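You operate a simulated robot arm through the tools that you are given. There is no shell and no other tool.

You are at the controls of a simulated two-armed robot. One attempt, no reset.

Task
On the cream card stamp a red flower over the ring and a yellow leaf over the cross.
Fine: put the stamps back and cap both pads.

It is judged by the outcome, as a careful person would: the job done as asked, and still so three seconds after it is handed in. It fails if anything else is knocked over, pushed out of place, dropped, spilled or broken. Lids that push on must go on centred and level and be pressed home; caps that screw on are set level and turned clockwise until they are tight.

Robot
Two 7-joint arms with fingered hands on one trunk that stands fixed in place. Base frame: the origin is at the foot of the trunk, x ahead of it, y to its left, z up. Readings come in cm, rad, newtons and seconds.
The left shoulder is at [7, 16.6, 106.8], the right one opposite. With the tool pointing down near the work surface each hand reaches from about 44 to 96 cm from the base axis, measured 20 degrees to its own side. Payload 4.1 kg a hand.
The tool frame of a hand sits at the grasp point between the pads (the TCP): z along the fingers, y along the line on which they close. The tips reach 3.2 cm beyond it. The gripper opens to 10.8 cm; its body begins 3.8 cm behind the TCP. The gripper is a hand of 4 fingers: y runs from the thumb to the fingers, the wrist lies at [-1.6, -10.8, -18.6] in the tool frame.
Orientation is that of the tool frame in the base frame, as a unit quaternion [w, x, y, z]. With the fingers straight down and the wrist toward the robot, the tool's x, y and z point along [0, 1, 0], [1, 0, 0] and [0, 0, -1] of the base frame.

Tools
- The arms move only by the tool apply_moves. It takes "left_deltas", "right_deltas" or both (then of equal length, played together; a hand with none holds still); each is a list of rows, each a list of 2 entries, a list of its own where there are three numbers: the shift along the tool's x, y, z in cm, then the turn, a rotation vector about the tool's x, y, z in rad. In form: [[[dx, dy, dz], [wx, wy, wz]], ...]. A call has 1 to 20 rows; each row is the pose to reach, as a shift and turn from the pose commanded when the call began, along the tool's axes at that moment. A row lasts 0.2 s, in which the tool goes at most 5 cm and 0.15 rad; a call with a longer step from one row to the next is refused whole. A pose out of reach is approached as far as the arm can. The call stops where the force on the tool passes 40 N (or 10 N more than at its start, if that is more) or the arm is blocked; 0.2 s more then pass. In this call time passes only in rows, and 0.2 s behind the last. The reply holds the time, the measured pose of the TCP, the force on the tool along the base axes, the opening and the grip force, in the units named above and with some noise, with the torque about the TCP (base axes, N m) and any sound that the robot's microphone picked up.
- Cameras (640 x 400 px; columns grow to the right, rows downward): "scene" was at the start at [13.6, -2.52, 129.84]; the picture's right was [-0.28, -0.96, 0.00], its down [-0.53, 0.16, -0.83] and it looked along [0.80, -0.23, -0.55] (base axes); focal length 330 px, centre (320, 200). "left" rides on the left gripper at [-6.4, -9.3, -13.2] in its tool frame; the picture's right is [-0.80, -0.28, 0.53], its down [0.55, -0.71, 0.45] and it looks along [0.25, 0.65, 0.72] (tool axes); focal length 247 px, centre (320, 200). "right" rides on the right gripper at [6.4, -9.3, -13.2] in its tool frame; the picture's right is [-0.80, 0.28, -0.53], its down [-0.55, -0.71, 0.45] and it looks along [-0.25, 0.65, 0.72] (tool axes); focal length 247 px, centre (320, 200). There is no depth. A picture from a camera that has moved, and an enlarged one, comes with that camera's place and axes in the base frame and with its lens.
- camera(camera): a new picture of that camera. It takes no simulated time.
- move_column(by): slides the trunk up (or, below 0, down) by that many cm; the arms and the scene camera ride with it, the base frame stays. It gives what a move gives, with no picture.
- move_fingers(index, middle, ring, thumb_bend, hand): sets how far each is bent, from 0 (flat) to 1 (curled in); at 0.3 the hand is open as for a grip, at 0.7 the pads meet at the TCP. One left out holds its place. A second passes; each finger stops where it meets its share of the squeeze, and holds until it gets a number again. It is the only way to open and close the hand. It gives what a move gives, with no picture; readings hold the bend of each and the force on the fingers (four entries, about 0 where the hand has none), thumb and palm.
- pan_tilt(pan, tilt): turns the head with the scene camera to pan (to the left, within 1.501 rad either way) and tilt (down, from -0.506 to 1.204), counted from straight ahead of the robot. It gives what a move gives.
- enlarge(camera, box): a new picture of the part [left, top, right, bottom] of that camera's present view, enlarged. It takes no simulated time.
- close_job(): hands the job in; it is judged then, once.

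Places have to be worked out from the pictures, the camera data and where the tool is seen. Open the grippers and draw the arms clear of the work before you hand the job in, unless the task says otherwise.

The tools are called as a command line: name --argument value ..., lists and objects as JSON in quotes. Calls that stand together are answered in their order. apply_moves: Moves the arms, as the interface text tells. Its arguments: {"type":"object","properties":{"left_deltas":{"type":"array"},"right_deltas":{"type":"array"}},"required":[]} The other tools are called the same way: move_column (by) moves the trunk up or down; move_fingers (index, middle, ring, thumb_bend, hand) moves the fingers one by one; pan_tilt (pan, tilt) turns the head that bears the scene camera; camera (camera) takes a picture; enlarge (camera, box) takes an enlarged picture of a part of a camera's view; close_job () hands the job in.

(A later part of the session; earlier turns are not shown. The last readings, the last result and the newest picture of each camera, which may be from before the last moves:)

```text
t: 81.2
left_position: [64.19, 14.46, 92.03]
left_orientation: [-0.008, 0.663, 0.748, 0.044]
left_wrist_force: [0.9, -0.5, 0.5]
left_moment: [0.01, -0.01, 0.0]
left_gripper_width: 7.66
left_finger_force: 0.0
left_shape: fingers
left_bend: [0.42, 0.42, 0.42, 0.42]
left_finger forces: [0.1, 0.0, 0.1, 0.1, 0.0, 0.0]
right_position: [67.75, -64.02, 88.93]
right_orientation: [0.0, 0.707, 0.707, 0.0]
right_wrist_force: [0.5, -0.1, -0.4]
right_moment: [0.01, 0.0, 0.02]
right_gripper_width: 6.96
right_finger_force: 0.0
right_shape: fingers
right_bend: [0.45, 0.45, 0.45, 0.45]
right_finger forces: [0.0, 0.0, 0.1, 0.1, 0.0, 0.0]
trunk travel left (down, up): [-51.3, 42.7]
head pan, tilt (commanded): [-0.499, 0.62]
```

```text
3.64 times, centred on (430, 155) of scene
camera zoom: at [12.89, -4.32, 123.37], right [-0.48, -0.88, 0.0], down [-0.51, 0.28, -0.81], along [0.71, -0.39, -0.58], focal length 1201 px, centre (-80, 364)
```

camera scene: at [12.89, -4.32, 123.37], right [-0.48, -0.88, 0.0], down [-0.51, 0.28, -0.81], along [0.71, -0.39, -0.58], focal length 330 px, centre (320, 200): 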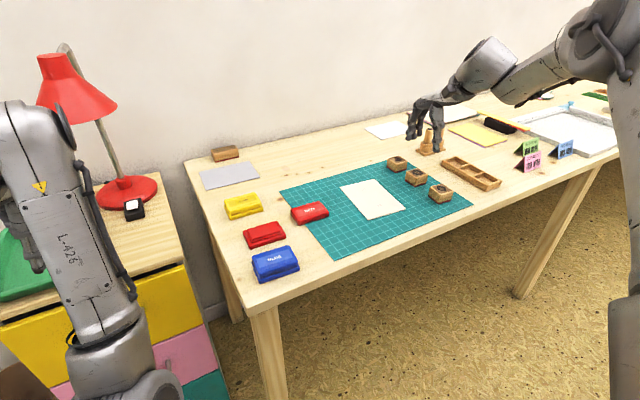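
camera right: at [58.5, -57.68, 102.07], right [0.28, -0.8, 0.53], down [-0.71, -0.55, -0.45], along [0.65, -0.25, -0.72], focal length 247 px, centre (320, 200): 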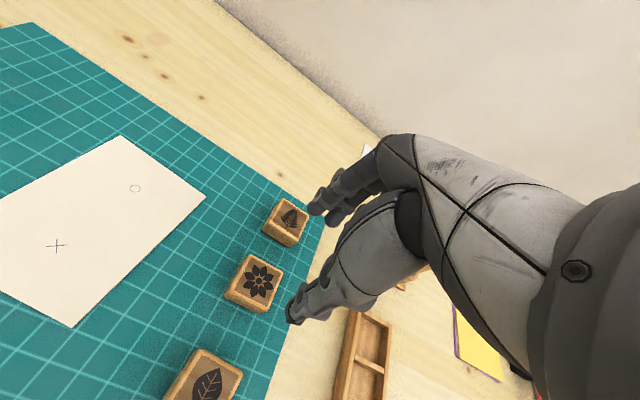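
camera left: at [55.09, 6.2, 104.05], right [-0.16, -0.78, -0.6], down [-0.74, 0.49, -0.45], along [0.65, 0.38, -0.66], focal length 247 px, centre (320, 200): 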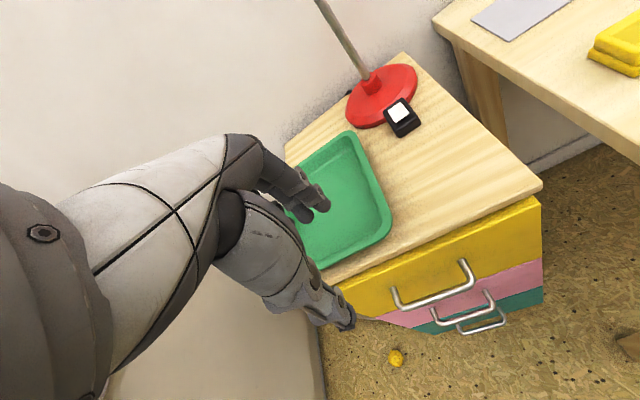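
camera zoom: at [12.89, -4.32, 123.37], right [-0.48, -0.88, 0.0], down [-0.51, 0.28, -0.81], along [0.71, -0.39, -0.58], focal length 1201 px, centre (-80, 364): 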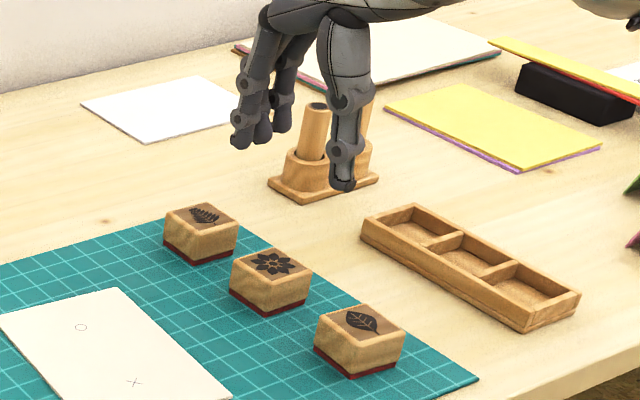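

Triangulating gives the flower stamp at (66.65, -63.05) with its top at z≈78.4, the ring at (69.95, -48.6), the cross at (62.75, -47.9) and the card top at z≈75.5. I shift over the flower stamp and come down to z≈82.3.

apply_moves --right_deltas '[[[0.45, -0.5, 1.5], [0, 0, 0]], [[0.9, -1.05, 3.0], [0, 0, 0]], [[0.9, -1.05, 4.5], [0, 0, 0]], [[0.9, -1.05, 5.6], [0, 0, 0]], [[0.9, -1.05, 6.6], [0, 0, 0]]]'

enlarge --camera "right" --box '[180, 180, 380, 380]'

enlarge --camera "scene" --box '[380, 130, 460, 205]'

```text
t: 82.5
left_position: [64.16, 14.62, 92.0]
left_orientation: [-0.007, 0.663, 0.748, 0.045]
left_wrist_force: [-0.8, 0.1, 0.0]
left_moment: [0.04, 0.0, -0.01]
left_gripper_width: 7.69
left_finger_force: 0.0
left_shape: fingers
left_bend: [0.42, 0.42, 0.42, 0.42]
left_finger forces: [0.1, 0.0, 0.0, 0.1, 0.0, 0.0]
right_position: [66.03, -62.72, 82.71]
right_orientation: [0.001, 0.707, 0.707, 0.001]
right_wrist_force: [0.0, -0.4, -0.4]
right_moment: [0.01, -0.01, 0.0]
right_gripper_width: 6.94
right_finger_force: 0.0
right_shape: fingers
right_bend: [0.45, 0.45, 0.45, 0.45]
right_finger forces: [0.1, 0.0, 0.1, 0.0, 0.1, 0.0]
right hand out of reach, approached as far as the arm can: row 5
trunk travel left (down, up): [-51.3, 42.7]
head pan, tilt (commanded): [-0.499, 0.62]
```

```text
2.00 times, centred on (280, 280) of right
camera zoom: at [56.82, -56.42, 95.75], right [0.28, -0.8, 0.53], down [-0.71, -0.55, -0.45], along [0.65, -0.25, -0.72], focal length 494 px, centre (400, 40)
```

zoom: 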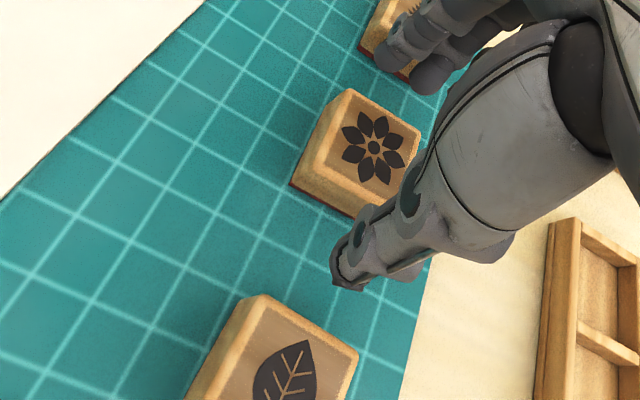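

```text
5.33 times, centred on (420, 168) of scene
camera zoom: at [12.8, -4.25, 123.39], right [-0.48, -0.88, 0.0], down [-0.51, 0.28, -0.81], along [0.71, -0.39, -0.58], focal length 1761 px, centre (-213, 373)
```

zoom: 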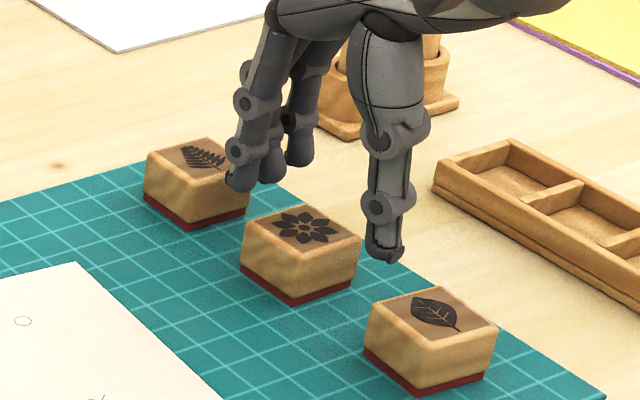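

The right hand ran out of reach at this trunk height (wrist too level), so the trunk should be higher. I first shift the left hand a bit further from the lamp, then raise the trunk by 8 cm while watching for contact.

apply_moves --left_deltas '[[[1.0, 0, -0.2], [0, 0, 0]], [[2.0, 0, -0.4], [0, 0, 0]], [[3.0, 0, -0.6], [0, 0, 0]], [[4.0, 0, -0.8], [0, 0, 0]]]' --right_deltas '[[[0, 0, -0.5], [0, 0, 0]], [[0, 0, -1.0], [0, 0, 0]], [[0, 0, -1.5], [0, 0, 0]], [[0, 0, -2.0], [0, 0, 0]]]'

move_column --by 4

camera --camera "scene"

camera --camera "left"

```text
t: 83.5
left_position: [63.58, 18.29, 93.03]
left_orientation: [-0.006, 0.665, 0.746, 0.041]
left_wrist_force: [0.7, -0.4, 0.6]
left_moment: [0.0, 0.02, -0.03]
left_gripper_width: 7.71
left_finger_force: 0.2
left_shape: fingers
left_bend: [0.42, 0.42, 0.42, 0.42]
left_finger forces: [0.0, 0.1, 0.0, 0.1, 0.1, 0.1]
right_position: [65.93, -62.69, 84.83]
right_orientation: [0.0, 0.708, 0.707, 0.001]
right_wrist_force: [0.0, 0.4, -0.2]
right_moment: [0.0, 0.0, 0.03]
right_gripper_width: 6.95
right_finger_force: 0.1
right_shape: fingers
right_bend: [0.45, 0.45, 0.45, 0.45]
right_finger forces: [0.0, 0.0, 0.1, 0.0, 0.1, 0.1]
trunk travel left (down, up): [-51.3, 42.7]
head pan, tilt (commanded): [-0.499, 0.62]
```

```text
t: 84.3
left_position: [63.57, 18.18, 96.97]
left_orientation: [-0.007, 0.663, 0.747, 0.043]
left_wrist_force: [0.4, -0.2, 0.0]
left_moment: [-0.01, 0.01, 0.02]
left_gripper_width: 7.68
left_finger_force: 0.0
left_shape: fingers
left_bend: [0.42, 0.42, 0.42, 0.42]
left_finger forces: [0.0, 0.0, 0.1, 0.0, 0.0, 0.1]
right_position: [66.19, -62.81, 88.8]
right_orientation: [0.0, 0.708, 0.707, 0.0]
right_wrist_force: [0.0, 0.3, -0.1]
right_moment: [-0.03, -0.03, 0.0]
right_gripper_width: 6.96
right_finger_force: 0.2
right_shape: fingers
right_bend: [0.45, 0.45, 0.45, 0.45]
right_finger forces: [0.0, 0.0, 0.1, 0.0, 0.0, 0.0]
trunk travel left (down, up): [-55.3, 38.7]
head pan, tilt (commanded): [-0.499, 0.62]
```

```text
taken
camera scene: at [12.84, -4.24, 127.38], right [-0.48, -0.88, 0.0], down [-0.51, 0.28, -0.81], along [0.71, -0.39, -0.58], focal length 330 px, centre (320, 200)
```

scene: 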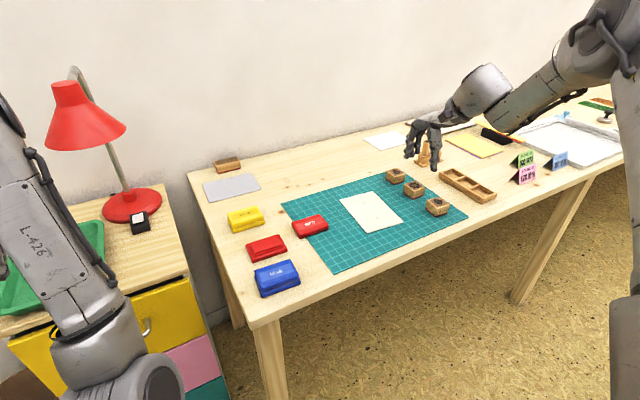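

```text
taken
camera left: at [54.59, 9.86, 108.99], right [-0.16, -0.78, -0.6], down [-0.74, 0.5, -0.45], along [0.65, 0.37, -0.66], focal length 247 px, centre (320, 200)
```

left: 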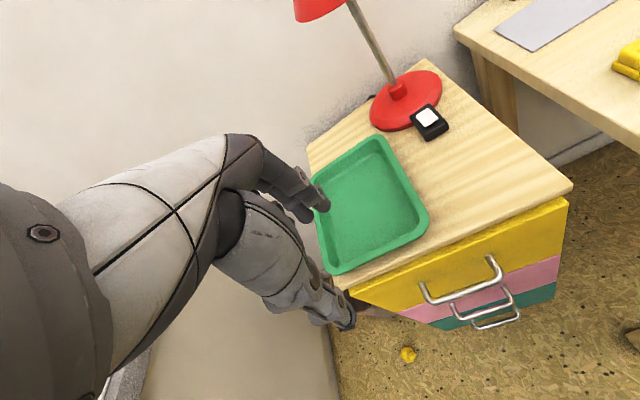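

The left hand is well clear of the lamp now. I raise the trunk another 6 cm.

move_column --by 6

apply_moves --right_deltas '[[[-0.1, 0.25, 2.0], [0, 0, 0]], [[-0.2, 0.5, 4.0], [0, 0, 0]], [[-0.2, 0.5, 6.0], [0, 0, 0]], [[-0.2, 0.5, 8.0], [0, 0, 0]], [[-0.2, 0.5, 10.0], [0, 0, 0]], [[-0.2, 0.5, 12.0], [0, 0, 0]]]'

enlarge --camera "right" --box '[180, 180, 380, 380]'

camera --camera "scene"

```text
t: 85.3
left_position: [63.69, 18.19, 102.98]
left_orientation: [-0.007, 0.664, 0.746, 0.042]
left_wrist_force: [0.1, 1.2, 0.2]
left_moment: [0.0, 0.0, 0.0]
left_gripper_width: 7.69
left_finger_force: 0.0
left_shape: fingers
left_bend: [0.42, 0.42, 0.42, 0.42]
left_finger forces: [0.0, 0.1, 0.0, 0.0, 0.0, 0.1]
right_position: [66.0, -62.78, 94.64]
right_orientation: [0.0, 0.708, 0.707, 0.0]
right_wrist_force: [0.1, -0.3, 0.9]
right_moment: [0.01, 0.01, 0.02]
right_gripper_width: 6.96
right_finger_force: 0.0
right_shape: fingers
right_bend: [0.45, 0.45, 0.45, 0.45]
right_finger forces: [0.0, 0.0, 0.0, 0.0, 0.0, 0.1]
trunk travel left (down, up): [-61.3, 32.7]
head pan, tilt (commanded): [-0.499, 0.62]
```

```text
t: 86.7
left_position: [63.6, 18.22, 102.94]
left_orientation: [-0.006, 0.665, 0.746, 0.044]
left_wrist_force: [-0.7, -0.3, 0.4]
left_moment: [-0.01, 0.03, -0.02]
left_gripper_width: 7.7
left_finger_force: 0.0
left_shape: fingers
left_bend: [0.42, 0.42, 0.42, 0.42]
left_finger forces: [0.0, 0.0, 0.0, 0.1, 0.1, 0.0]
right_position: [62.72, -60.92, 86.57]
right_orientation: [0.0, 0.708, 0.707, -0.001]
right_wrist_force: [0.1, 0.5, 0.5]
right_moment: [0.0, -0.01, 0.01]
right_gripper_width: 6.95
right_finger_force: 0.0
right_shape: fingers
right_bend: [0.45, 0.45, 0.45, 0.45]
right_finger forces: [0.0, 0.0, 0.0, 0.0, 0.1, 0.0]
right hand out of reach, approached as far as the arm can: row 2, 3, 4, 5, 6
trunk travel left (down, up): [-61.3, 32.7]
head pan, tilt (commanded): [-0.499, 0.62]
```

```text
2.00 times, centred on (280, 280) of right
camera zoom: at [53.53, -54.55, 99.74], right [0.28, -0.8, 0.53], down [-0.71, -0.55, -0.45], along [0.65, -0.25, -0.72], focal length 494 px, centre (400, 40)
```

zoom: 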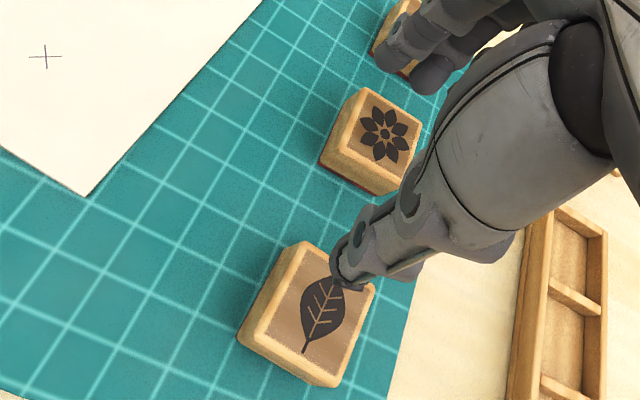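

```text
taken
camera scene: at [12.81, -4.22, 133.39], right [-0.48, -0.88, 0.0], down [-0.51, 0.28, -0.81], along [0.71, -0.39, -0.58], focal length 330 px, centre (320, 200)
```

scene: 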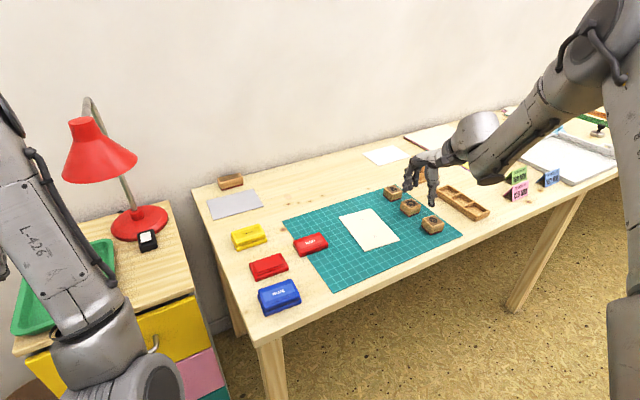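

With the trunk higher the reach over the stamps got worse, so the trunk has to go lower instead. First I raise the left hand relative to the shoulder so it stays above the cabinet when the trunk comes down, and lift the right hand too.

apply_moves --left_deltas '[[[0.5, 0, -2.0], [0, 0, 0]], [[1.0, 0, -4.0], [0, 0, 0]], [[1.5, 0, -6.0], [0, 0, 0]], [[2.0, 0, -8.0], [0, 0, 0]], [[2.5, 0, -10.0], [0, 0, 0]], [[3.0, 0, -12.0], [0, 0, 0]]]' --right_deltas '[[[0, 0.3, -2.0], [0, 0, 0]], [[-0.5, 1.0, -4.0], [0, 0, 0]], [[-1.0, 2.0, -6.0], [0, 0, 0]], [[-1.5, 2.8, -8.0], [0, 0, 0]], [[-1.9, 3.5, -10.0], [0, 0, 0]], [[-2.0, 3.7, -12.0], [0, 0, 0]]]'

camera --camera "scene"

camera --camera "left"

```text
t: 88.1
left_position: [62.6, 20.4, 115.23]
left_orientation: [-0.005, 0.664, 0.746, 0.043]
left_wrist_force: [0.6, 0.2, 0.5]
left_moment: [0.02, 0.0, 0.02]
left_gripper_width: 7.68
left_finger_force: 0.0
left_shape: fingers
left_bend: [0.42, 0.42, 0.42, 0.42]
left_finger forces: [0.1, 0.0, 0.0, 0.0, 0.0, 0.0]
right_position: [66.49, -62.82, 98.8]
right_orientation: [0.0, 0.707, 0.707, -0.001]
right_wrist_force: [-0.1, 0.7, -0.2]
right_moment: [-0.03, -0.02, 0.01]
right_gripper_width: 6.95
right_finger_force: 0.1
right_shape: fingers
right_bend: [0.45, 0.45, 0.45, 0.45]
right_finger forces: [0.1, 0.0, 0.0, 0.0, 0.0, 0.1]
trunk travel left (down, up): [-61.3, 32.7]
head pan, tilt (commanded): [-0.499, 0.62]
```

```text
taken
camera scene: at [12.69, -4.19, 133.39], right [-0.48, -0.88, 0.0], down [-0.51, 0.28, -0.81], along [0.71, -0.39, -0.58], focal length 330 px, centre (320, 200)
```

scene: 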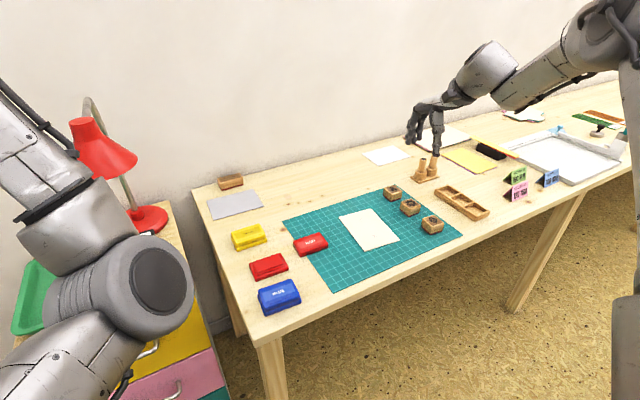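

```text
taken
camera left: at [53.53, 12.06, 127.26], right [-0.16, -0.78, -0.6], down [-0.74, 0.5, -0.45], along [0.65, 0.37, -0.66], focal length 247 px, centre (320, 200)
```

left: 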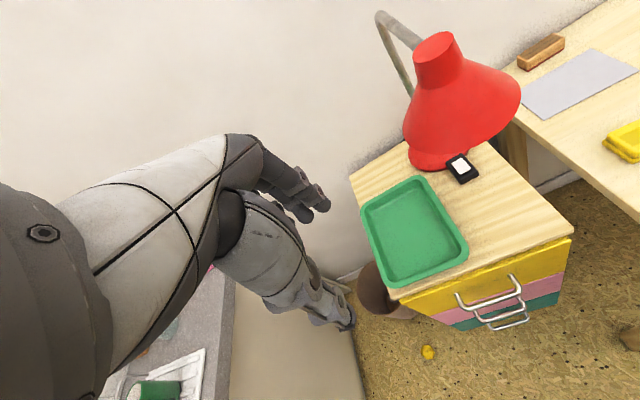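

The left hand now hangs clear to the left at (62.6, 20.4, 115). I lower the trunk 14 cm, which brings the right hand to about z=84.8 over the flower stamp.

move_column --by -14

apply_moves --right_deltas '[[[0, 0.1, 1.0], [0, 0, 0]], [[-0.1, 0.15, 2.0], [0, 0, 0]], [[-0.1, 0.15, 3.0], [0, 0, 0]]]'

enlarge --camera "right" --box '[200, 180, 360, 340]'

enlarge --camera "scene" --box '[370, 110, 470, 200]'

```text
t: 89.8
left_position: [62.61, 20.46, 101.24]
left_orientation: [-0.007, 0.664, 0.747, 0.043]
left_wrist_force: [-0.3, 0.2, -0.3]
left_moment: [0.03, 0.02, -0.04]
left_gripper_width: 7.71
left_finger_force: 0.0
left_shape: fingers
left_bend: [0.42, 0.42, 0.42, 0.42]
left_finger forces: [0.1, 0.0, 0.0, 0.1, 0.0, 0.0]
right_position: [66.54, -62.93, 84.64]
right_orientation: [0.0, 0.707, 0.707, 0.001]
right_wrist_force: [-0.3, 0.1, 0.0]
right_moment: [-0.04, -0.03, -0.01]
right_gripper_width: 6.95
right_finger_force: 0.1
right_shape: fingers
right_bend: [0.45, 0.45, 0.45, 0.45]
right_finger forces: [0.0, 0.0, 0.1, 0.1, 0.0, 0.1]
trunk travel left (down, up): [-47.3, 46.7]
head pan, tilt (commanded): [-0.499, 0.62]
```

```text
t: 90.5
left_position: [62.72, 20.44, 101.19]
left_orientation: [-0.006, 0.664, 0.746, 0.042]
left_wrist_force: [-0.1, 0.8, -0.2]
left_moment: [-0.01, 0.01, -0.01]
left_gripper_width: 7.7
left_finger_force: 0.0
left_shape: fingers
left_bend: [0.42, 0.42, 0.42, 0.42]
left_finger forces: [0.0, 0.0, 0.0, 0.0, 0.1, 0.0]
right_position: [66.75, -63.01, 81.58]
right_orientation: [0.0, 0.708, 0.707, 0.0]
right_wrist_force: [-0.5, 0.4, -0.3]
right_moment: [-0.01, 0.02, -0.01]
right_gripper_width: 6.96
right_finger_force: 0.1
right_shape: fingers
right_bend: [0.45, 0.45, 0.45, 0.45]
right_finger forces: [0.1, 0.0, 0.1, 0.1, 0.1, 0.0]
trunk travel left (down, up): [-47.3, 46.7]
head pan, tilt (commanded): [-0.499, 0.62]
```

```text
2.50 times, centred on (280, 260) of right
camera zoom: at [57.55, -56.75, 94.62], right [0.28, -0.8, 0.53], down [-0.71, -0.55, -0.45], along [0.65, -0.25, -0.72], focal length 617 px, centre (420, 50)
```

zoom: 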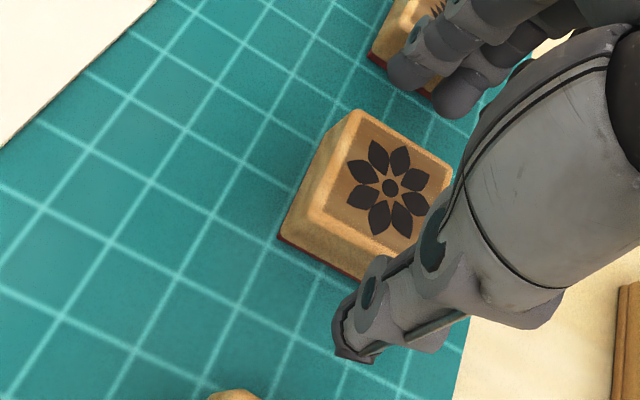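

```text
4.44 times, centred on (420, 155) of scene
camera zoom: at [12.83, -4.25, 119.38], right [-0.48, -0.88, 0.0], down [-0.51, 0.28, -0.81], along [0.71, -0.39, -0.58], focal length 1468 px, centre (-124, 400)
```

zoom: 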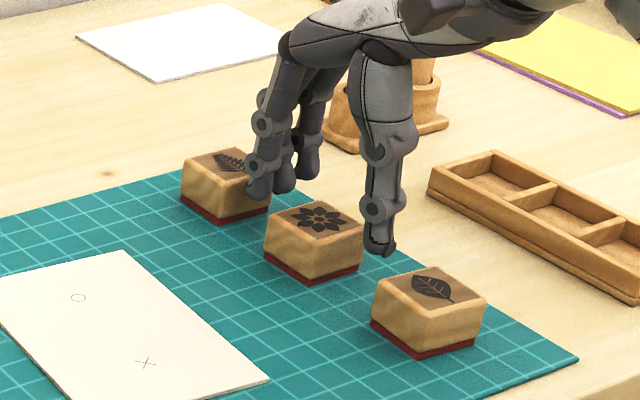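

The hand is centred over the flower stamp with neighbours clear. I lower to z≈79.8 so the tips stay about 0.8 cm above the mat.

apply_moves --right_deltas '[[[0, 0, 0.6], [0, 0, 0]], [[0, 0, 1.2], [0, 0, 0]], [[0, 0, 1.75], [0, 0, 0]]]'

enlarge --camera "right" --box '[200, 160, 360, 320]'

enlarge --camera "scene" --box '[390, 120, 450, 180]'

```text
t: 91.3
left_position: [62.57, 20.32, 101.19]
left_orientation: [-0.006, 0.664, 0.747, 0.044]
left_wrist_force: [-0.3, 0.1, 0.2]
left_moment: [0.02, 0.01, -0.02]
left_gripper_width: 7.68
left_finger_force: 0.0
left_shape: fingers
left_bend: [0.42, 0.42, 0.42, 0.42]
left_finger forces: [0.1, 0.1, 0.1, 0.0, 0.1, 0.1]
right_position: [66.69, -62.93, 79.96]
right_orientation: [-0.001, 0.707, 0.707, 0.0]
right_wrist_force: [0.0, -0.9, -1.0]
right_moment: [-0.01, 0.01, 0.01]
right_gripper_width: 6.94
right_finger_force: 0.1
right_shape: fingers
right_bend: [0.45, 0.45, 0.45, 0.45]
right_finger forces: [0.0, 0.1, 0.0, 0.1, 0.0, 0.0]
trunk travel left (down, up): [-47.3, 46.7]
head pan, tilt (commanded): [-0.499, 0.62]
```

```text
2.50 times, centred on (280, 240) of right
camera zoom: at [57.37, -56.62, 93.01], right [0.28, -0.8, 0.53], down [-0.71, -0.55, -0.45], along [0.65, -0.25, -0.72], focal length 617 px, centre (420, 100)
```

zoom: 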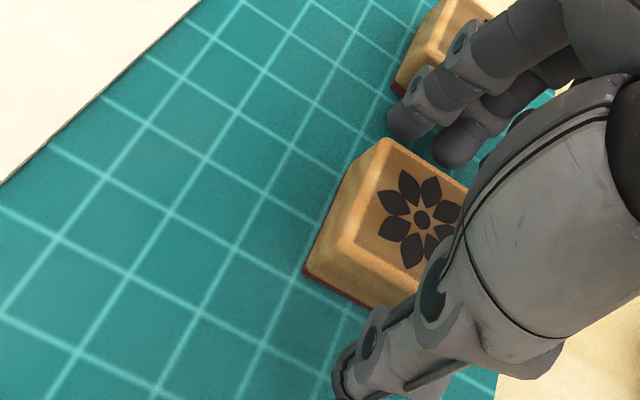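

```text
6.67 times, centred on (420, 150) of scene
camera zoom: at [12.81, -4.22, 119.39], right [-0.48, -0.88, 0.0], down [-0.51, 0.28, -0.81], along [0.71, -0.39, -0.58], focal length 2201 px, centre (-347, 533)
```

zoom: 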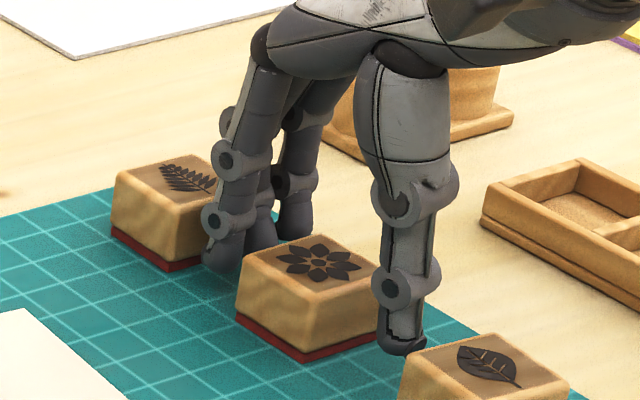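

Fingers straddle the stamp squarely. I close gently first, then firmly.

move_fingers --hand "right" --index 0.53 --middle 0.53 --ring 0.53 --thumb_bend 0.54

enlarge --camera "scene" --box '[390, 120, 450, 180]'

```text
t: 92.3
left_position: [62.64, 20.46, 101.25]
left_orientation: [-0.006, 0.664, 0.746, 0.043]
left_wrist_force: [-1.2, -0.4, 0.0]
left_moment: [-0.01, 0.02, 0.04]
left_gripper_width: 7.7
left_finger_force: 0.1
left_shape: fingers
left_bend: [0.42, 0.42, 0.42, 0.42]
left_finger forces: [0.1, 0.0, 0.1, 0.1, 0.0, 0.0]
right_position: [66.54, -62.89, 79.98]
right_orientation: [0.001, 0.708, 0.707, 0.0]
right_wrist_force: [0.7, -0.4, 0.5]
right_moment: [-0.01, 0.03, -0.01]
right_gripper_width: 4.66
right_finger_force: 0.0
right_shape: fingers
right_bend: [0.53, 0.53, 0.53, 0.54]
right_finger forces: [0.0, 0.0, 0.0, 0.1, 0.0, 0.1]
trunk travel left (down, up): [-47.3, 46.7]
head pan, tilt (commanded): [-0.499, 0.62]
```

```text
6.67 times, centred on (420, 150) of scene
camera zoom: at [12.8, -4.22, 119.39], right [-0.48, -0.88, 0.0], down [-0.51, 0.28, -0.81], along [0.71, -0.39, -0.58], focal length 2201 px, centre (-347, 533)
```

zoom: 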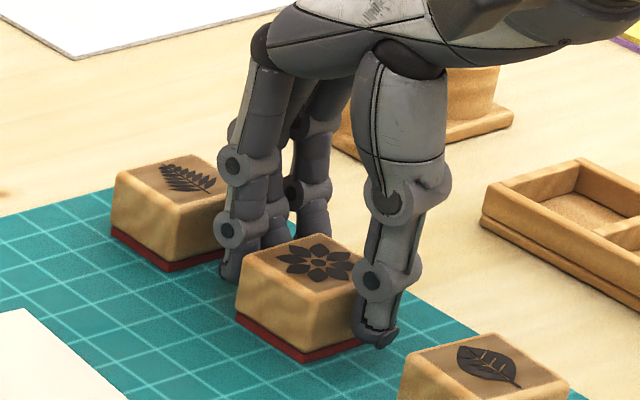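

Both sides are just about to touch. I close firmly.

move_fingers --hand "right" --index 0.64 --middle 0.64 --ring 0.64 --thumb_bend 0.68

enlarge --camera "scene" --box '[390, 120, 450, 180]'

enlarge --camera "right" --box '[200, 160, 360, 320]'

```text
t: 93.3
left_position: [62.7, 20.42, 101.14]
left_orientation: [-0.007, 0.664, 0.746, 0.043]
left_wrist_force: [-0.7, 0.3, 0.2]
left_moment: [-0.04, -0.01, 0.01]
left_gripper_width: 7.67
left_finger_force: 0.0
left_shape: fingers
left_bend: [0.42, 0.42, 0.42, 0.42]
left_finger forces: [0.0, 0.0, 0.1, 0.1, 0.0, 0.0]
right_position: [66.62, -62.97, 79.95]
right_orientation: [0.0, 0.707, 0.707, 0.0]
right_wrist_force: [0.6, -0.5, -0.3]
right_moment: [0.0, 0.03, 0.02]
right_gripper_width: 3.94
right_finger_force: 11.2
right_shape: fingers
right_bend: [0.58, 0.59, 0.63, 0.57]
right_finger forces: [4.9, 5.5, 1.2, 0.1, 11.1, 0.0]
trunk travel left (down, up): [-47.3, 46.7]
head pan, tilt (commanded): [-0.499, 0.62]
```

```text
6.67 times, centred on (420, 150) of scene
camera zoom: at [12.8, -4.22, 119.39], right [-0.48, -0.88, 0.0], down [-0.51, 0.28, -0.81], along [0.71, -0.39, -0.58], focal length 2201 px, centre (-347, 533)
```

zoom: 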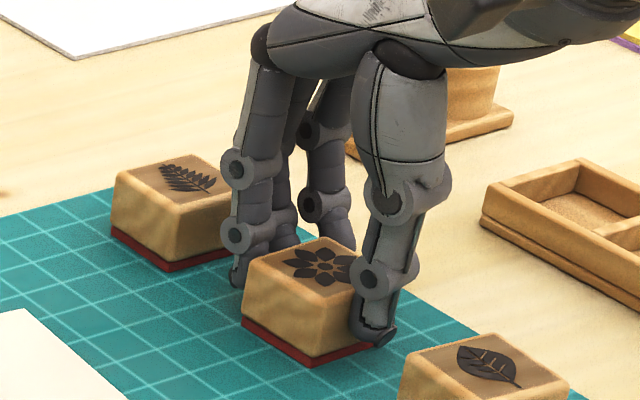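

```text
2.50 times, centred on (280, 240) of right
camera zoom: at [57.37, -56.62, 93.03], right [0.28, -0.8, 0.53], down [-0.71, -0.55, -0.45], along [0.65, -0.25, -0.72], focal length 617 px, centre (420, 100)
```

zoom: 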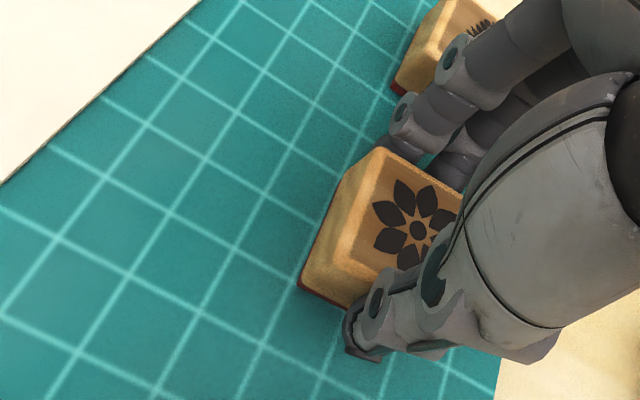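

The stamp is held with about 11 N, slightly turned in the grasp. I lift it a little and look at how it sits in the hand.

apply_moves --right_deltas '[[[0, 0, -0.7], [0, 0, 0]], [[0, 0, -2.0], [0, 0, 0]], [[0, 0, -4.0], [0, 0, 0]], [[0, 0, -6.0], [0, 0, 0]], [[0, 0, -8.0], [0, 0, 0]]]'

enlarge --camera "scene" --box '[390, 80, 470, 160]'

enlarge --camera "right" --box '[200, 160, 360, 320]'

```text
t: 94.5
left_position: [62.61, 20.46, 101.15]
left_orientation: [-0.006, 0.664, 0.747, 0.043]
left_wrist_force: [0.7, 1.0, -0.1]
left_moment: [0.01, 0.02, 0.02]
left_gripper_width: 7.69
left_finger_force: 0.1
left_shape: fingers
left_bend: [0.42, 0.42, 0.42, 0.42]
left_finger forces: [0.0, 0.0, 0.0, 0.0, 0.0, 0.0]
right_position: [66.7, -63.23, 87.87]
right_orientation: [0.0, 0.707, 0.707, 0.0]
right_wrist_force: [-0.6, -0.1, 1.0]
right_moment: [0.02, -0.04, 0.0]
right_gripper_width: 3.93
right_finger_force: 10.8
right_shape: fingers
right_bend: [0.58, 0.59, 0.63, 0.57]
right_finger forces: [5.0, 5.4, 1.1, 0.0, 11.0, 0.1]
trunk travel left (down, up): [-47.3, 46.7]
head pan, tilt (commanded): [-0.499, 0.62]
```

```text
5.00 times, centred on (430, 120) of scene
camera zoom: at [12.77, -4.19, 119.39], right [-0.48, -0.88, 0.0], down [-0.51, 0.28, -0.81], along [0.71, -0.39, -0.58], focal length 1651 px, centre (-230, 600)
```

zoom: 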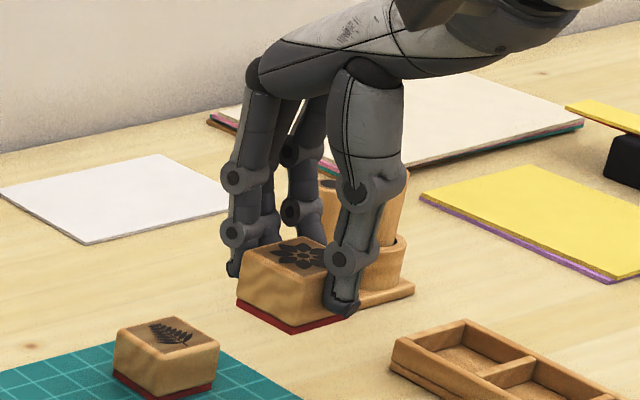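

```text
2.50 times, centred on (280, 240) of right
camera zoom: at [57.43, -56.72, 100.96], right [0.28, -0.8, 0.53], down [-0.71, -0.55, -0.45], along [0.65, -0.25, -0.72], focal length 617 px, centre (420, 100)
```

zoom: 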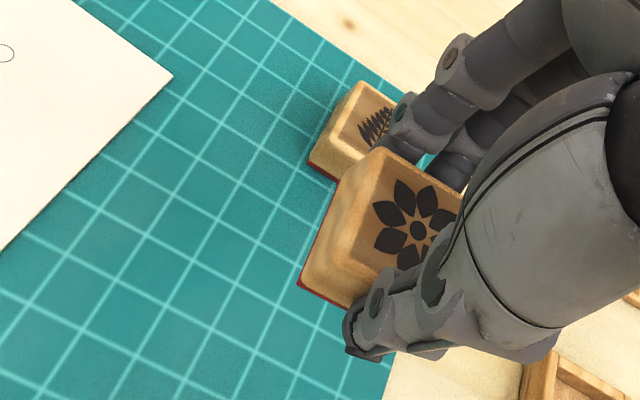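

The stamp is held level; its centre lies about (-0.26, -0.12) from the TCP. I carry it left over the card's height toward the pads, then raise the trunk again for comfortable reach there.

apply_moves --right_deltas '[[[1.5, 0, -0.3], [0, 0, 0]], [[4.0, 0, -0.6], [0, 0, 0]], [[7.0, 0, -0.6], [0, 0, 0]], [[10.0, -0.2, -0.6], [0, 0, 0]], [[13.0, -0.4, -0.6], [0, 0, 0]], [[16.0, -0.6, -0.6], [0, 0, 0]], [[18.5, -0.8, -0.6], [0, 0, 0]], [[20.0, -0.9, -0.6], [0, 0, 0]]]'

move_column --by 9

apply_moves --right_deltas '[[[1.0, 0, 1.5], [0, 0, 0]], [[3.0, 0, 3.0], [0, 0, 0]], [[5.5, 0, 4.5], [0, 0, 0]], [[8.0, 0, 6.0], [0, 0, 0]], [[10.0, 0, 7.5], [0, 0, 0]], [[12.0, 0, 8.0], [0, 0, 0]]]'

camera --camera "scene"

camera --camera "right"

```text
t: 96.3
left_position: [62.79, 20.44, 101.12]
left_orientation: [-0.005, 0.664, 0.746, 0.043]
left_wrist_force: [-0.7, 0.4, -0.1]
left_moment: [0.01, -0.02, 0.01]
left_gripper_width: 7.7
left_finger_force: 0.2
left_shape: fingers
left_bend: [0.42, 0.42, 0.42, 0.42]
left_finger forces: [0.1, 0.0, 0.1, 0.0, 0.1, 0.0]
right_position: [65.78, -42.97, 88.46]
right_orientation: [0.0, 0.708, 0.707, 0.0]
right_wrist_force: [-0.1, -0.1, -0.8]
right_moment: [0.01, 0.03, 0.0]
right_gripper_width: 3.93
right_finger_force: 11.2
right_shape: fingers
right_bend: [0.58, 0.59, 0.63, 0.57]
right_finger forces: [4.9, 5.4, 1.1, 0.0, 10.9, 0.0]
trunk travel left (down, up): [-47.3, 46.7]
head pan, tilt (commanded): [-0.499, 0.62]
```

```text
t: 97.6
left_position: [62.78, 20.43, 110.21]
left_orientation: [-0.007, 0.664, 0.746, 0.042]
left_wrist_force: [0.5, -0.9, 0.5]
left_moment: [-0.02, -0.01, -0.02]
left_gripper_width: 7.68
left_finger_force: 0.0
left_shape: fingers
left_bend: [0.42, 0.42, 0.42, 0.42]
left_finger forces: [0.1, 0.0, 0.1, 0.1, 0.1, 0.0]
right_position: [65.75, -43.02, 97.5]
right_orientation: [0.0, 0.708, 0.706, 0.0]
right_wrist_force: [-0.1, 0.4, -0.5]
right_moment: [0.0, 0.0, -0.01]
right_gripper_width: 3.95
right_finger_force: 10.9
right_shape: fingers
right_bend: [0.58, 0.59, 0.63, 0.57]
right_finger forces: [4.9, 5.4, 1.0, 0.0, 10.9, 0.0]
trunk travel left (down, up): [-56.3, 37.7]
head pan, tilt (commanded): [-0.499, 0.62]
```

```text
t: 99.0
left_position: [62.6, 20.36, 110.1]
left_orientation: [-0.006, 0.664, 0.746, 0.042]
left_wrist_force: [-0.2, 0.1, 0.3]
left_moment: [-0.01, 0.02, -0.02]
left_gripper_width: 7.71
left_finger_force: 0.0
left_shape: fingers
left_bend: [0.42, 0.42, 0.42, 0.42]
left_finger forces: [0.0, 0.1, 0.0, 0.0, 0.0, 0.0]
right_position: [63.82, -39.38, 90.24]
right_orientation: [-0.011, 0.696, 0.718, 0.017]
right_wrist_force: [-0.9, 0.3, -0.4]
right_moment: [-0.02, 0.01, 0.01]
right_gripper_width: 3.94
right_finger_force: 11.3
right_shape: fingers
right_bend: [0.58, 0.59, 0.63, 0.57]
right_finger forces: [5.0, 5.3, 1.0, 0.1, 11.0, 0.0]
right hand out of reach, approached as far as the arm can: row 2, 3, 4, 5, 6
trunk travel left (down, up): [-56.3, 37.7]
head pan, tilt (commanded): [-0.499, 0.62]
```

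```text
taken
camera scene: at [12.83, -4.22, 128.38], right [-0.48, -0.88, 0.0], down [-0.51, 0.28, -0.81], along [0.71, -0.39, -0.58], focal length 330 px, centre (320, 200)
```

scene: 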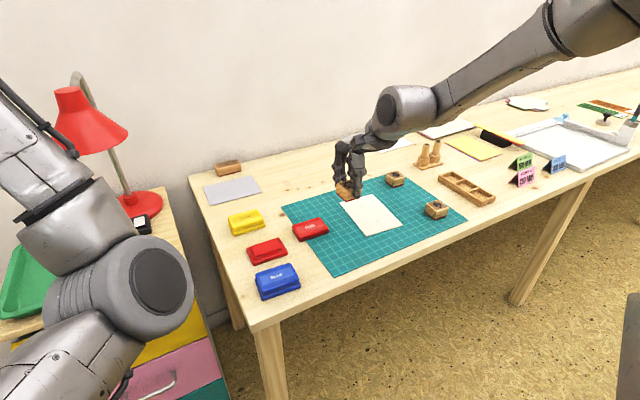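

```text
taken
camera right: at [54.32, -33.78, 103.52], right [0.3, -0.81, 0.5], down [-0.68, -0.55, -0.47], along [0.66, -0.2, -0.72], focal length 247 px, centre (320, 200)
```

right: 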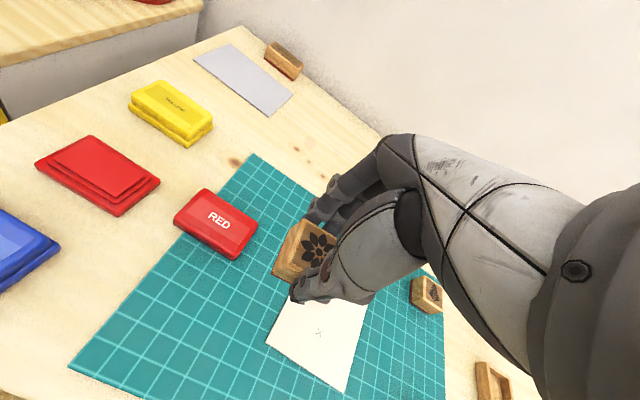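

The right arm runs out when low relative to its shoulder, so it wants a lower trunk. I raise both hands first, then bring the trunk down.

apply_moves --left_deltas '[[[0, 0, -1.5], [0, 0, 0]], [[0, 0, -3.0], [0, 0, 0]], [[0, 0, -4.5], [0, 0, 0]], [[0, 0, -6.0], [0, 0, 0]], [[0, 0, -8.0], [0, 0, 0]]]' --right_deltas '[[[-1.5, 0, -1.5], [0, 0, 0]], [[-3.0, 0, -3.0], [0, 0, 0]], [[-4.5, 0, -5.0], [0, 0, 0]], [[-6.0, 0, -7.0], [0, 0, 0]], [[-7.0, -0.5, -9.0], [0, 0, 0]]]'

move_column --by -10

camera --camera "scene"

camera --camera "left"

```text
t: 100.2
left_position: [62.19, 19.83, 118.1]
left_orientation: [-0.006, 0.664, 0.747, 0.043]
left_wrist_force: [0.6, 0.0, -0.4]
left_moment: [0.0, 0.03, -0.01]
left_gripper_width: 7.74
left_finger_force: 0.0
left_shape: fingers
left_bend: [0.42, 0.42, 0.42, 0.42]
left_finger forces: [0.0, 0.1, 0.0, 0.1, 0.0, 0.0]
right_position: [63.05, -46.79, 98.87]
right_orientation: [-0.011, 0.695, 0.718, 0.016]
right_wrist_force: [0.3, 0.3, -0.9]
right_moment: [-0.01, -0.01, 0.0]
right_gripper_width: 3.94
right_finger_force: 11.0
right_shape: fingers
right_bend: [0.58, 0.59, 0.63, 0.57]
right_finger forces: [5.0, 5.3, 1.1, 0.0, 10.9, 0.0]
trunk travel left (down, up): [-56.3, 37.7]
head pan, tilt (commanded): [-0.499, 0.62]
```

```text
t: 101.5
left_position: [62.31, 19.76, 108.1]
left_orientation: [-0.006, 0.664, 0.746, 0.043]
left_wrist_force: [-0.5, -0.2, -0.2]
left_moment: [0.01, 0.03, -0.01]
left_gripper_width: 7.7
left_finger_force: 0.0
left_shape: fingers
left_bend: [0.42, 0.42, 0.42, 0.42]
left_finger forces: [0.0, 0.2, 0.0, 0.0, 0.0, 0.0]
right_position: [63.1, -46.67, 88.84]
right_orientation: [-0.011, 0.696, 0.718, 0.016]
right_wrist_force: [0.7, 1.0, -0.9]
right_moment: [-0.01, -0.01, -0.02]
right_gripper_width: 3.94
right_finger_force: 10.6
right_shape: fingers
right_bend: [0.58, 0.59, 0.63, 0.57]
right_finger forces: [4.9, 5.4, 1.0, 0.0, 11.0, 0.0]
trunk travel left (down, up): [-46.3, 47.7]
head pan, tilt (commanded): [-0.499, 0.62]
```

```text
taken
camera scene: at [12.77, -4.21, 118.4], right [-0.48, -0.88, 0.0], down [-0.51, 0.28, -0.81], along [0.71, -0.39, -0.58], focal length 330 px, centre (320, 200)
```

scene: 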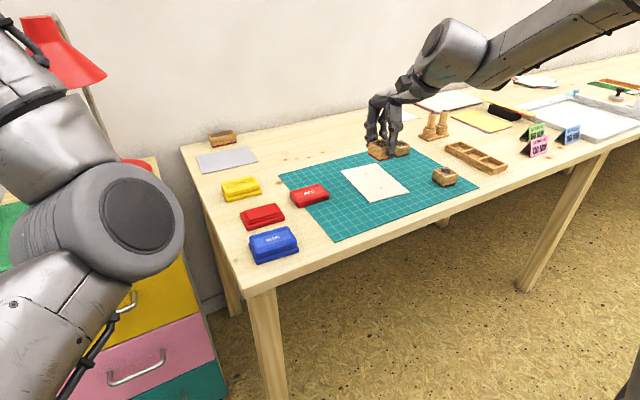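

```text
taken
camera left: at [53.21, 11.42, 120.17], right [-0.16, -0.78, -0.6], down [-0.74, 0.5, -0.45], along [0.65, 0.37, -0.66], focal length 247 px, centre (320, 200)
```

left: 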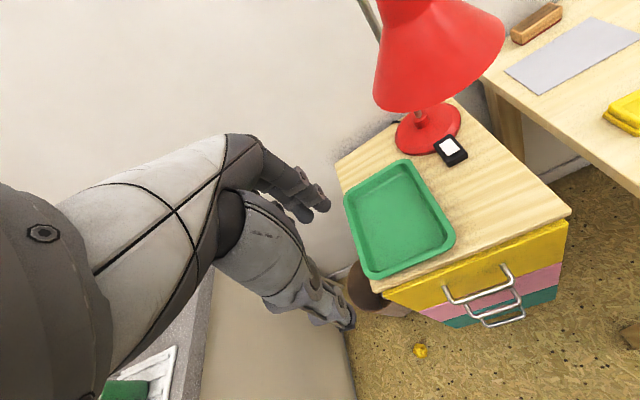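

Trunk is lower again and both hands are clear. I straighten the right hand and move it left in stages at this height, checking for reach.

apply_moves --right_deltas '[[[1.5, 0.2, 0], [0.002, -0.01, 0.008]], [[3.5, 0.5, 0.1], [0.004, -0.02, 0.016]], [[6.0, 0.8, 0.15], [0.006, -0.03, 0.025]], [[8.5, 1.1, 0.2], [0.007, -0.038, 0.031]], [[11.0, 1.4, 0.25], [0.007, -0.038, 0.031]], [[13.5, 1.7, 0.3], [0.007, -0.038, 0.031]]]'

camera --camera "scene"

```text
t: 102.9
left_position: [62.21, 19.81, 108.11]
left_orientation: [-0.007, 0.664, 0.747, 0.042]
left_wrist_force: [-0.5, -0.6, -0.1]
left_moment: [-0.02, 0.01, -0.01]
left_gripper_width: 7.68
left_finger_force: 0.0
left_shape: fingers
left_bend: [0.42, 0.42, 0.42, 0.42]
left_finger forces: [0.1, 0.0, 0.1, 0.0, 0.0, 0.0]
right_position: [63.49, -39.45, 88.9]
right_orientation: [-0.007, 0.697, 0.717, 0.011]
right_wrist_force: [0.3, -0.1, -0.8]
right_moment: [0.0, 0.03, 0.01]
right_gripper_width: 3.97
right_finger_force: 11.1
right_shape: fingers
right_bend: [0.58, 0.59, 0.63, 0.57]
right_finger forces: [4.9, 5.3, 0.9, 0.1, 10.8, 0.0]
right hand out of reach, approached as far as the arm can: row 4, 5, 6
trunk travel left (down, up): [-46.3, 47.7]
head pan, tilt (commanded): [-0.499, 0.62]
```

```text
taken
camera scene: at [12.78, -4.21, 118.39], right [-0.48, -0.88, 0.0], down [-0.51, 0.28, -0.81], along [0.71, -0.39, -0.58], focal length 330 px, centre (320, 200)
```

scene: 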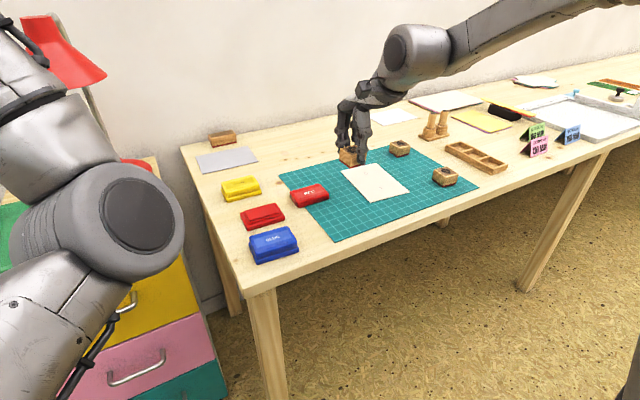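

At nominal yaw the right arm cannot go further left than y≈-39, but with the hand pointing left (yaw +90°) its wrist stays to the right, which suits these pads. I turn the hand counter-clockwise in place in steps.

apply_moves --right_deltas '[[[-0.3, 0, 0], [0.003, -0.015, -0.12]], [[-0.6, 0, 0], [0.005, -0.02, -0.25]], [[-0.8, 0, 0], [0.005, -0.02, -0.38]], [[-1.0, 0, 0], [0.005, -0.02, -0.51]], [[-1.0, 0, 0], [0.005, -0.02, -0.64]], [[-1.0, 0, 0], [0.005, -0.02, -0.77]], [[-1.0, 0, 0], [0.005, -0.02, -0.9]], [[-1.0, 0, 0], [0.005, -0.02, -1.03]]]'

camera --camera "scene"

camera --camera "right"

```text
t: 104.7
left_position: [62.29, 19.85, 108.06]
left_orientation: [-0.007, 0.664, 0.747, 0.042]
left_wrist_force: [0.9, -0.8, 0.1]
left_moment: [-0.01, 0.0, 0.02]
left_gripper_width: 7.71
left_finger_force: 0.0
left_shape: fingers
left_bend: [0.42, 0.42, 0.42, 0.42]
left_finger forces: [0.1, 0.1, 0.0, 0.1, 0.0, 0.1]
right_position: [63.32, -40.42, 88.9]
right_orientation: [0.005, 0.265, 0.964, -0.009]
right_wrist_force: [-0.1, 0.0, 0.0]
right_moment: [0.02, 0.0, 0.02]
right_gripper_width: 3.95
right_finger_force: 11.1
right_shape: fingers
right_bend: [0.58, 0.59, 0.63, 0.57]
right_finger forces: [5.1, 5.3, 0.8, 0.0, 10.9, 0.0]
trunk travel left (down, up): [-46.3, 47.7]
head pan, tilt (commanded): [-0.499, 0.62]
```

```text
taken
camera scene: at [12.84, -4.21, 118.38], right [-0.48, -0.88, 0.0], down [-0.51, 0.28, -0.81], along [0.71, -0.39, -0.58], focal length 330 px, centre (320, 200)
```

scene: 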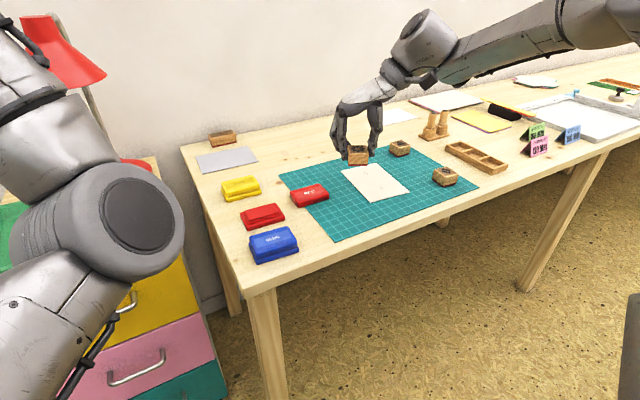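

```text
taken
camera right: at [52.93, -44.92, 102.02], right [0.83, -0.15, 0.54], down [0.11, -0.9, -0.43], along [0.55, 0.42, -0.72], focal length 247 px, centre (320, 200)
```

right: 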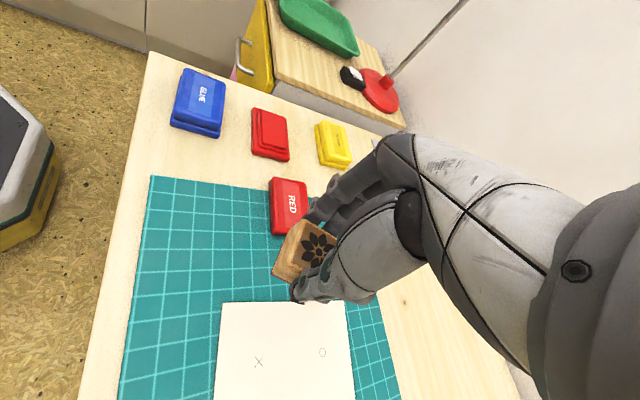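

Turning works freely and the camera now sees the pads well. I complete the turn to +90° and move toward the red pad.

apply_moves --right_deltas '[[[0, 0, 0], [0, 0, -0.13]], [[0, 0, 0], [0, 0, -0.27]], [[0, 0, 0], [0, 0, -0.4]], [[0, 0, 0], [-0.01, -0.01, -0.537]]]'

apply_moves --right_deltas '[[[-0.3, 1.5, 0], [0, 0, 0]], [[-0.6, 3.5, 0], [0, 0, 0]], [[-0.9, 5.5, 0], [0, 0, 0]], [[-1.2, 8.0, 0], [0, 0, 0]], [[-1.5, 10.5, 0], [0, 0, 0]], [[-1.8, 13.0, 0], [0, 0, 0]]]'

camera --camera "scene"

camera --camera "right"

```text
t: 105.7
left_position: [62.37, 19.85, 108.23]
left_orientation: [-0.006, 0.664, 0.747, 0.043]
left_wrist_force: [-0.5, -1.5, -0.1]
left_moment: [0.0, 0.03, 0.0]
left_gripper_width: 7.69
left_finger_force: 0.0
left_shape: fingers
left_bend: [0.42, 0.42, 0.42, 0.42]
left_finger forces: [0.0, 0.0, 0.1, 0.0, 0.0, 0.1]
right_position: [61.89, -40.35, 89.32]
right_orientation: [0.009, 0.0, 1.0, -0.006]
right_wrist_force: [0.2, -0.3, 0.6]
right_moment: [-0.01, 0.02, -0.02]
right_gripper_width: 3.95
right_finger_force: 11.0
right_shape: fingers
right_bend: [0.58, 0.59, 0.63, 0.57]
right_finger forces: [5.0, 5.2, 0.8, 0.0, 10.6, 0.0]
right hand out of reach, approached as far as the arm can: row 4
trunk travel left (down, up): [-46.3, 47.7]
head pan, tilt (commanded): [-0.499, 0.62]
```

```text
t: 107.1
left_position: [62.25, 19.78, 107.99]
left_orientation: [-0.007, 0.664, 0.747, 0.043]
left_wrist_force: [0.3, -0.3, 0.2]
left_moment: [0.01, 0.0, 0.04]
left_gripper_width: 7.69
left_finger_force: 0.1
left_shape: fingers
left_bend: [0.42, 0.42, 0.42, 0.42]
left_finger forces: [0.0, 0.0, 0.0, 0.1, 0.0, 0.0]
right_position: [60.71, -28.09, 89.62]
right_orientation: [0.009, 0.001, 1.0, -0.007]
right_wrist_force: [0.1, 0.9, -0.2]
right_moment: [0.0, 0.02, 0.02]
right_gripper_width: 3.95
right_finger_force: 10.7
right_shape: fingers
right_bend: [0.58, 0.59, 0.63, 0.57]
right_finger forces: [5.1, 5.3, 0.8, 0.0, 10.7, 0.0]
right hand out of reach, approached as far as the arm can: row 2, 3, 4, 5, 6
trunk travel left (down, up): [-46.3, 47.7]
head pan, tilt (commanded): [-0.499, 0.62]
```

```text
taken
camera scene: at [12.79, -4.18, 118.39], right [-0.48, -0.88, 0.0], down [-0.51, 0.28, -0.81], along [0.71, -0.39, -0.58], focal length 330 px, centre (320, 200)
```

scene: 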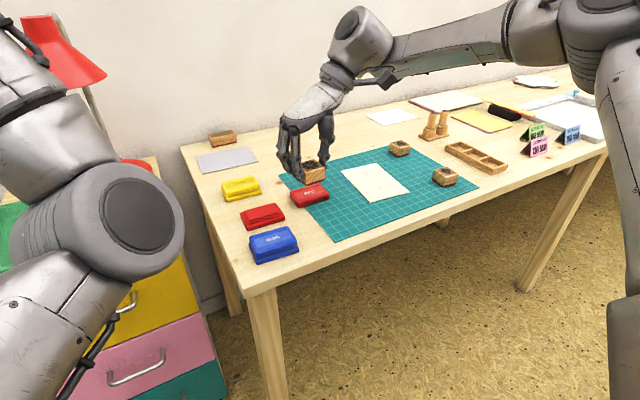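

```text
taken
camera right: at [53.99, -37.29, 102.69], right [0.79, 0.29, 0.54], down [0.55, -0.71, -0.43], along [0.27, 0.64, -0.72], focal length 247 px, centre (320, 200)
```

right: 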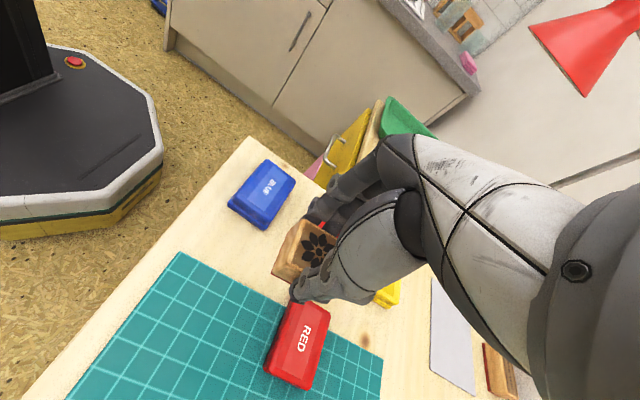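

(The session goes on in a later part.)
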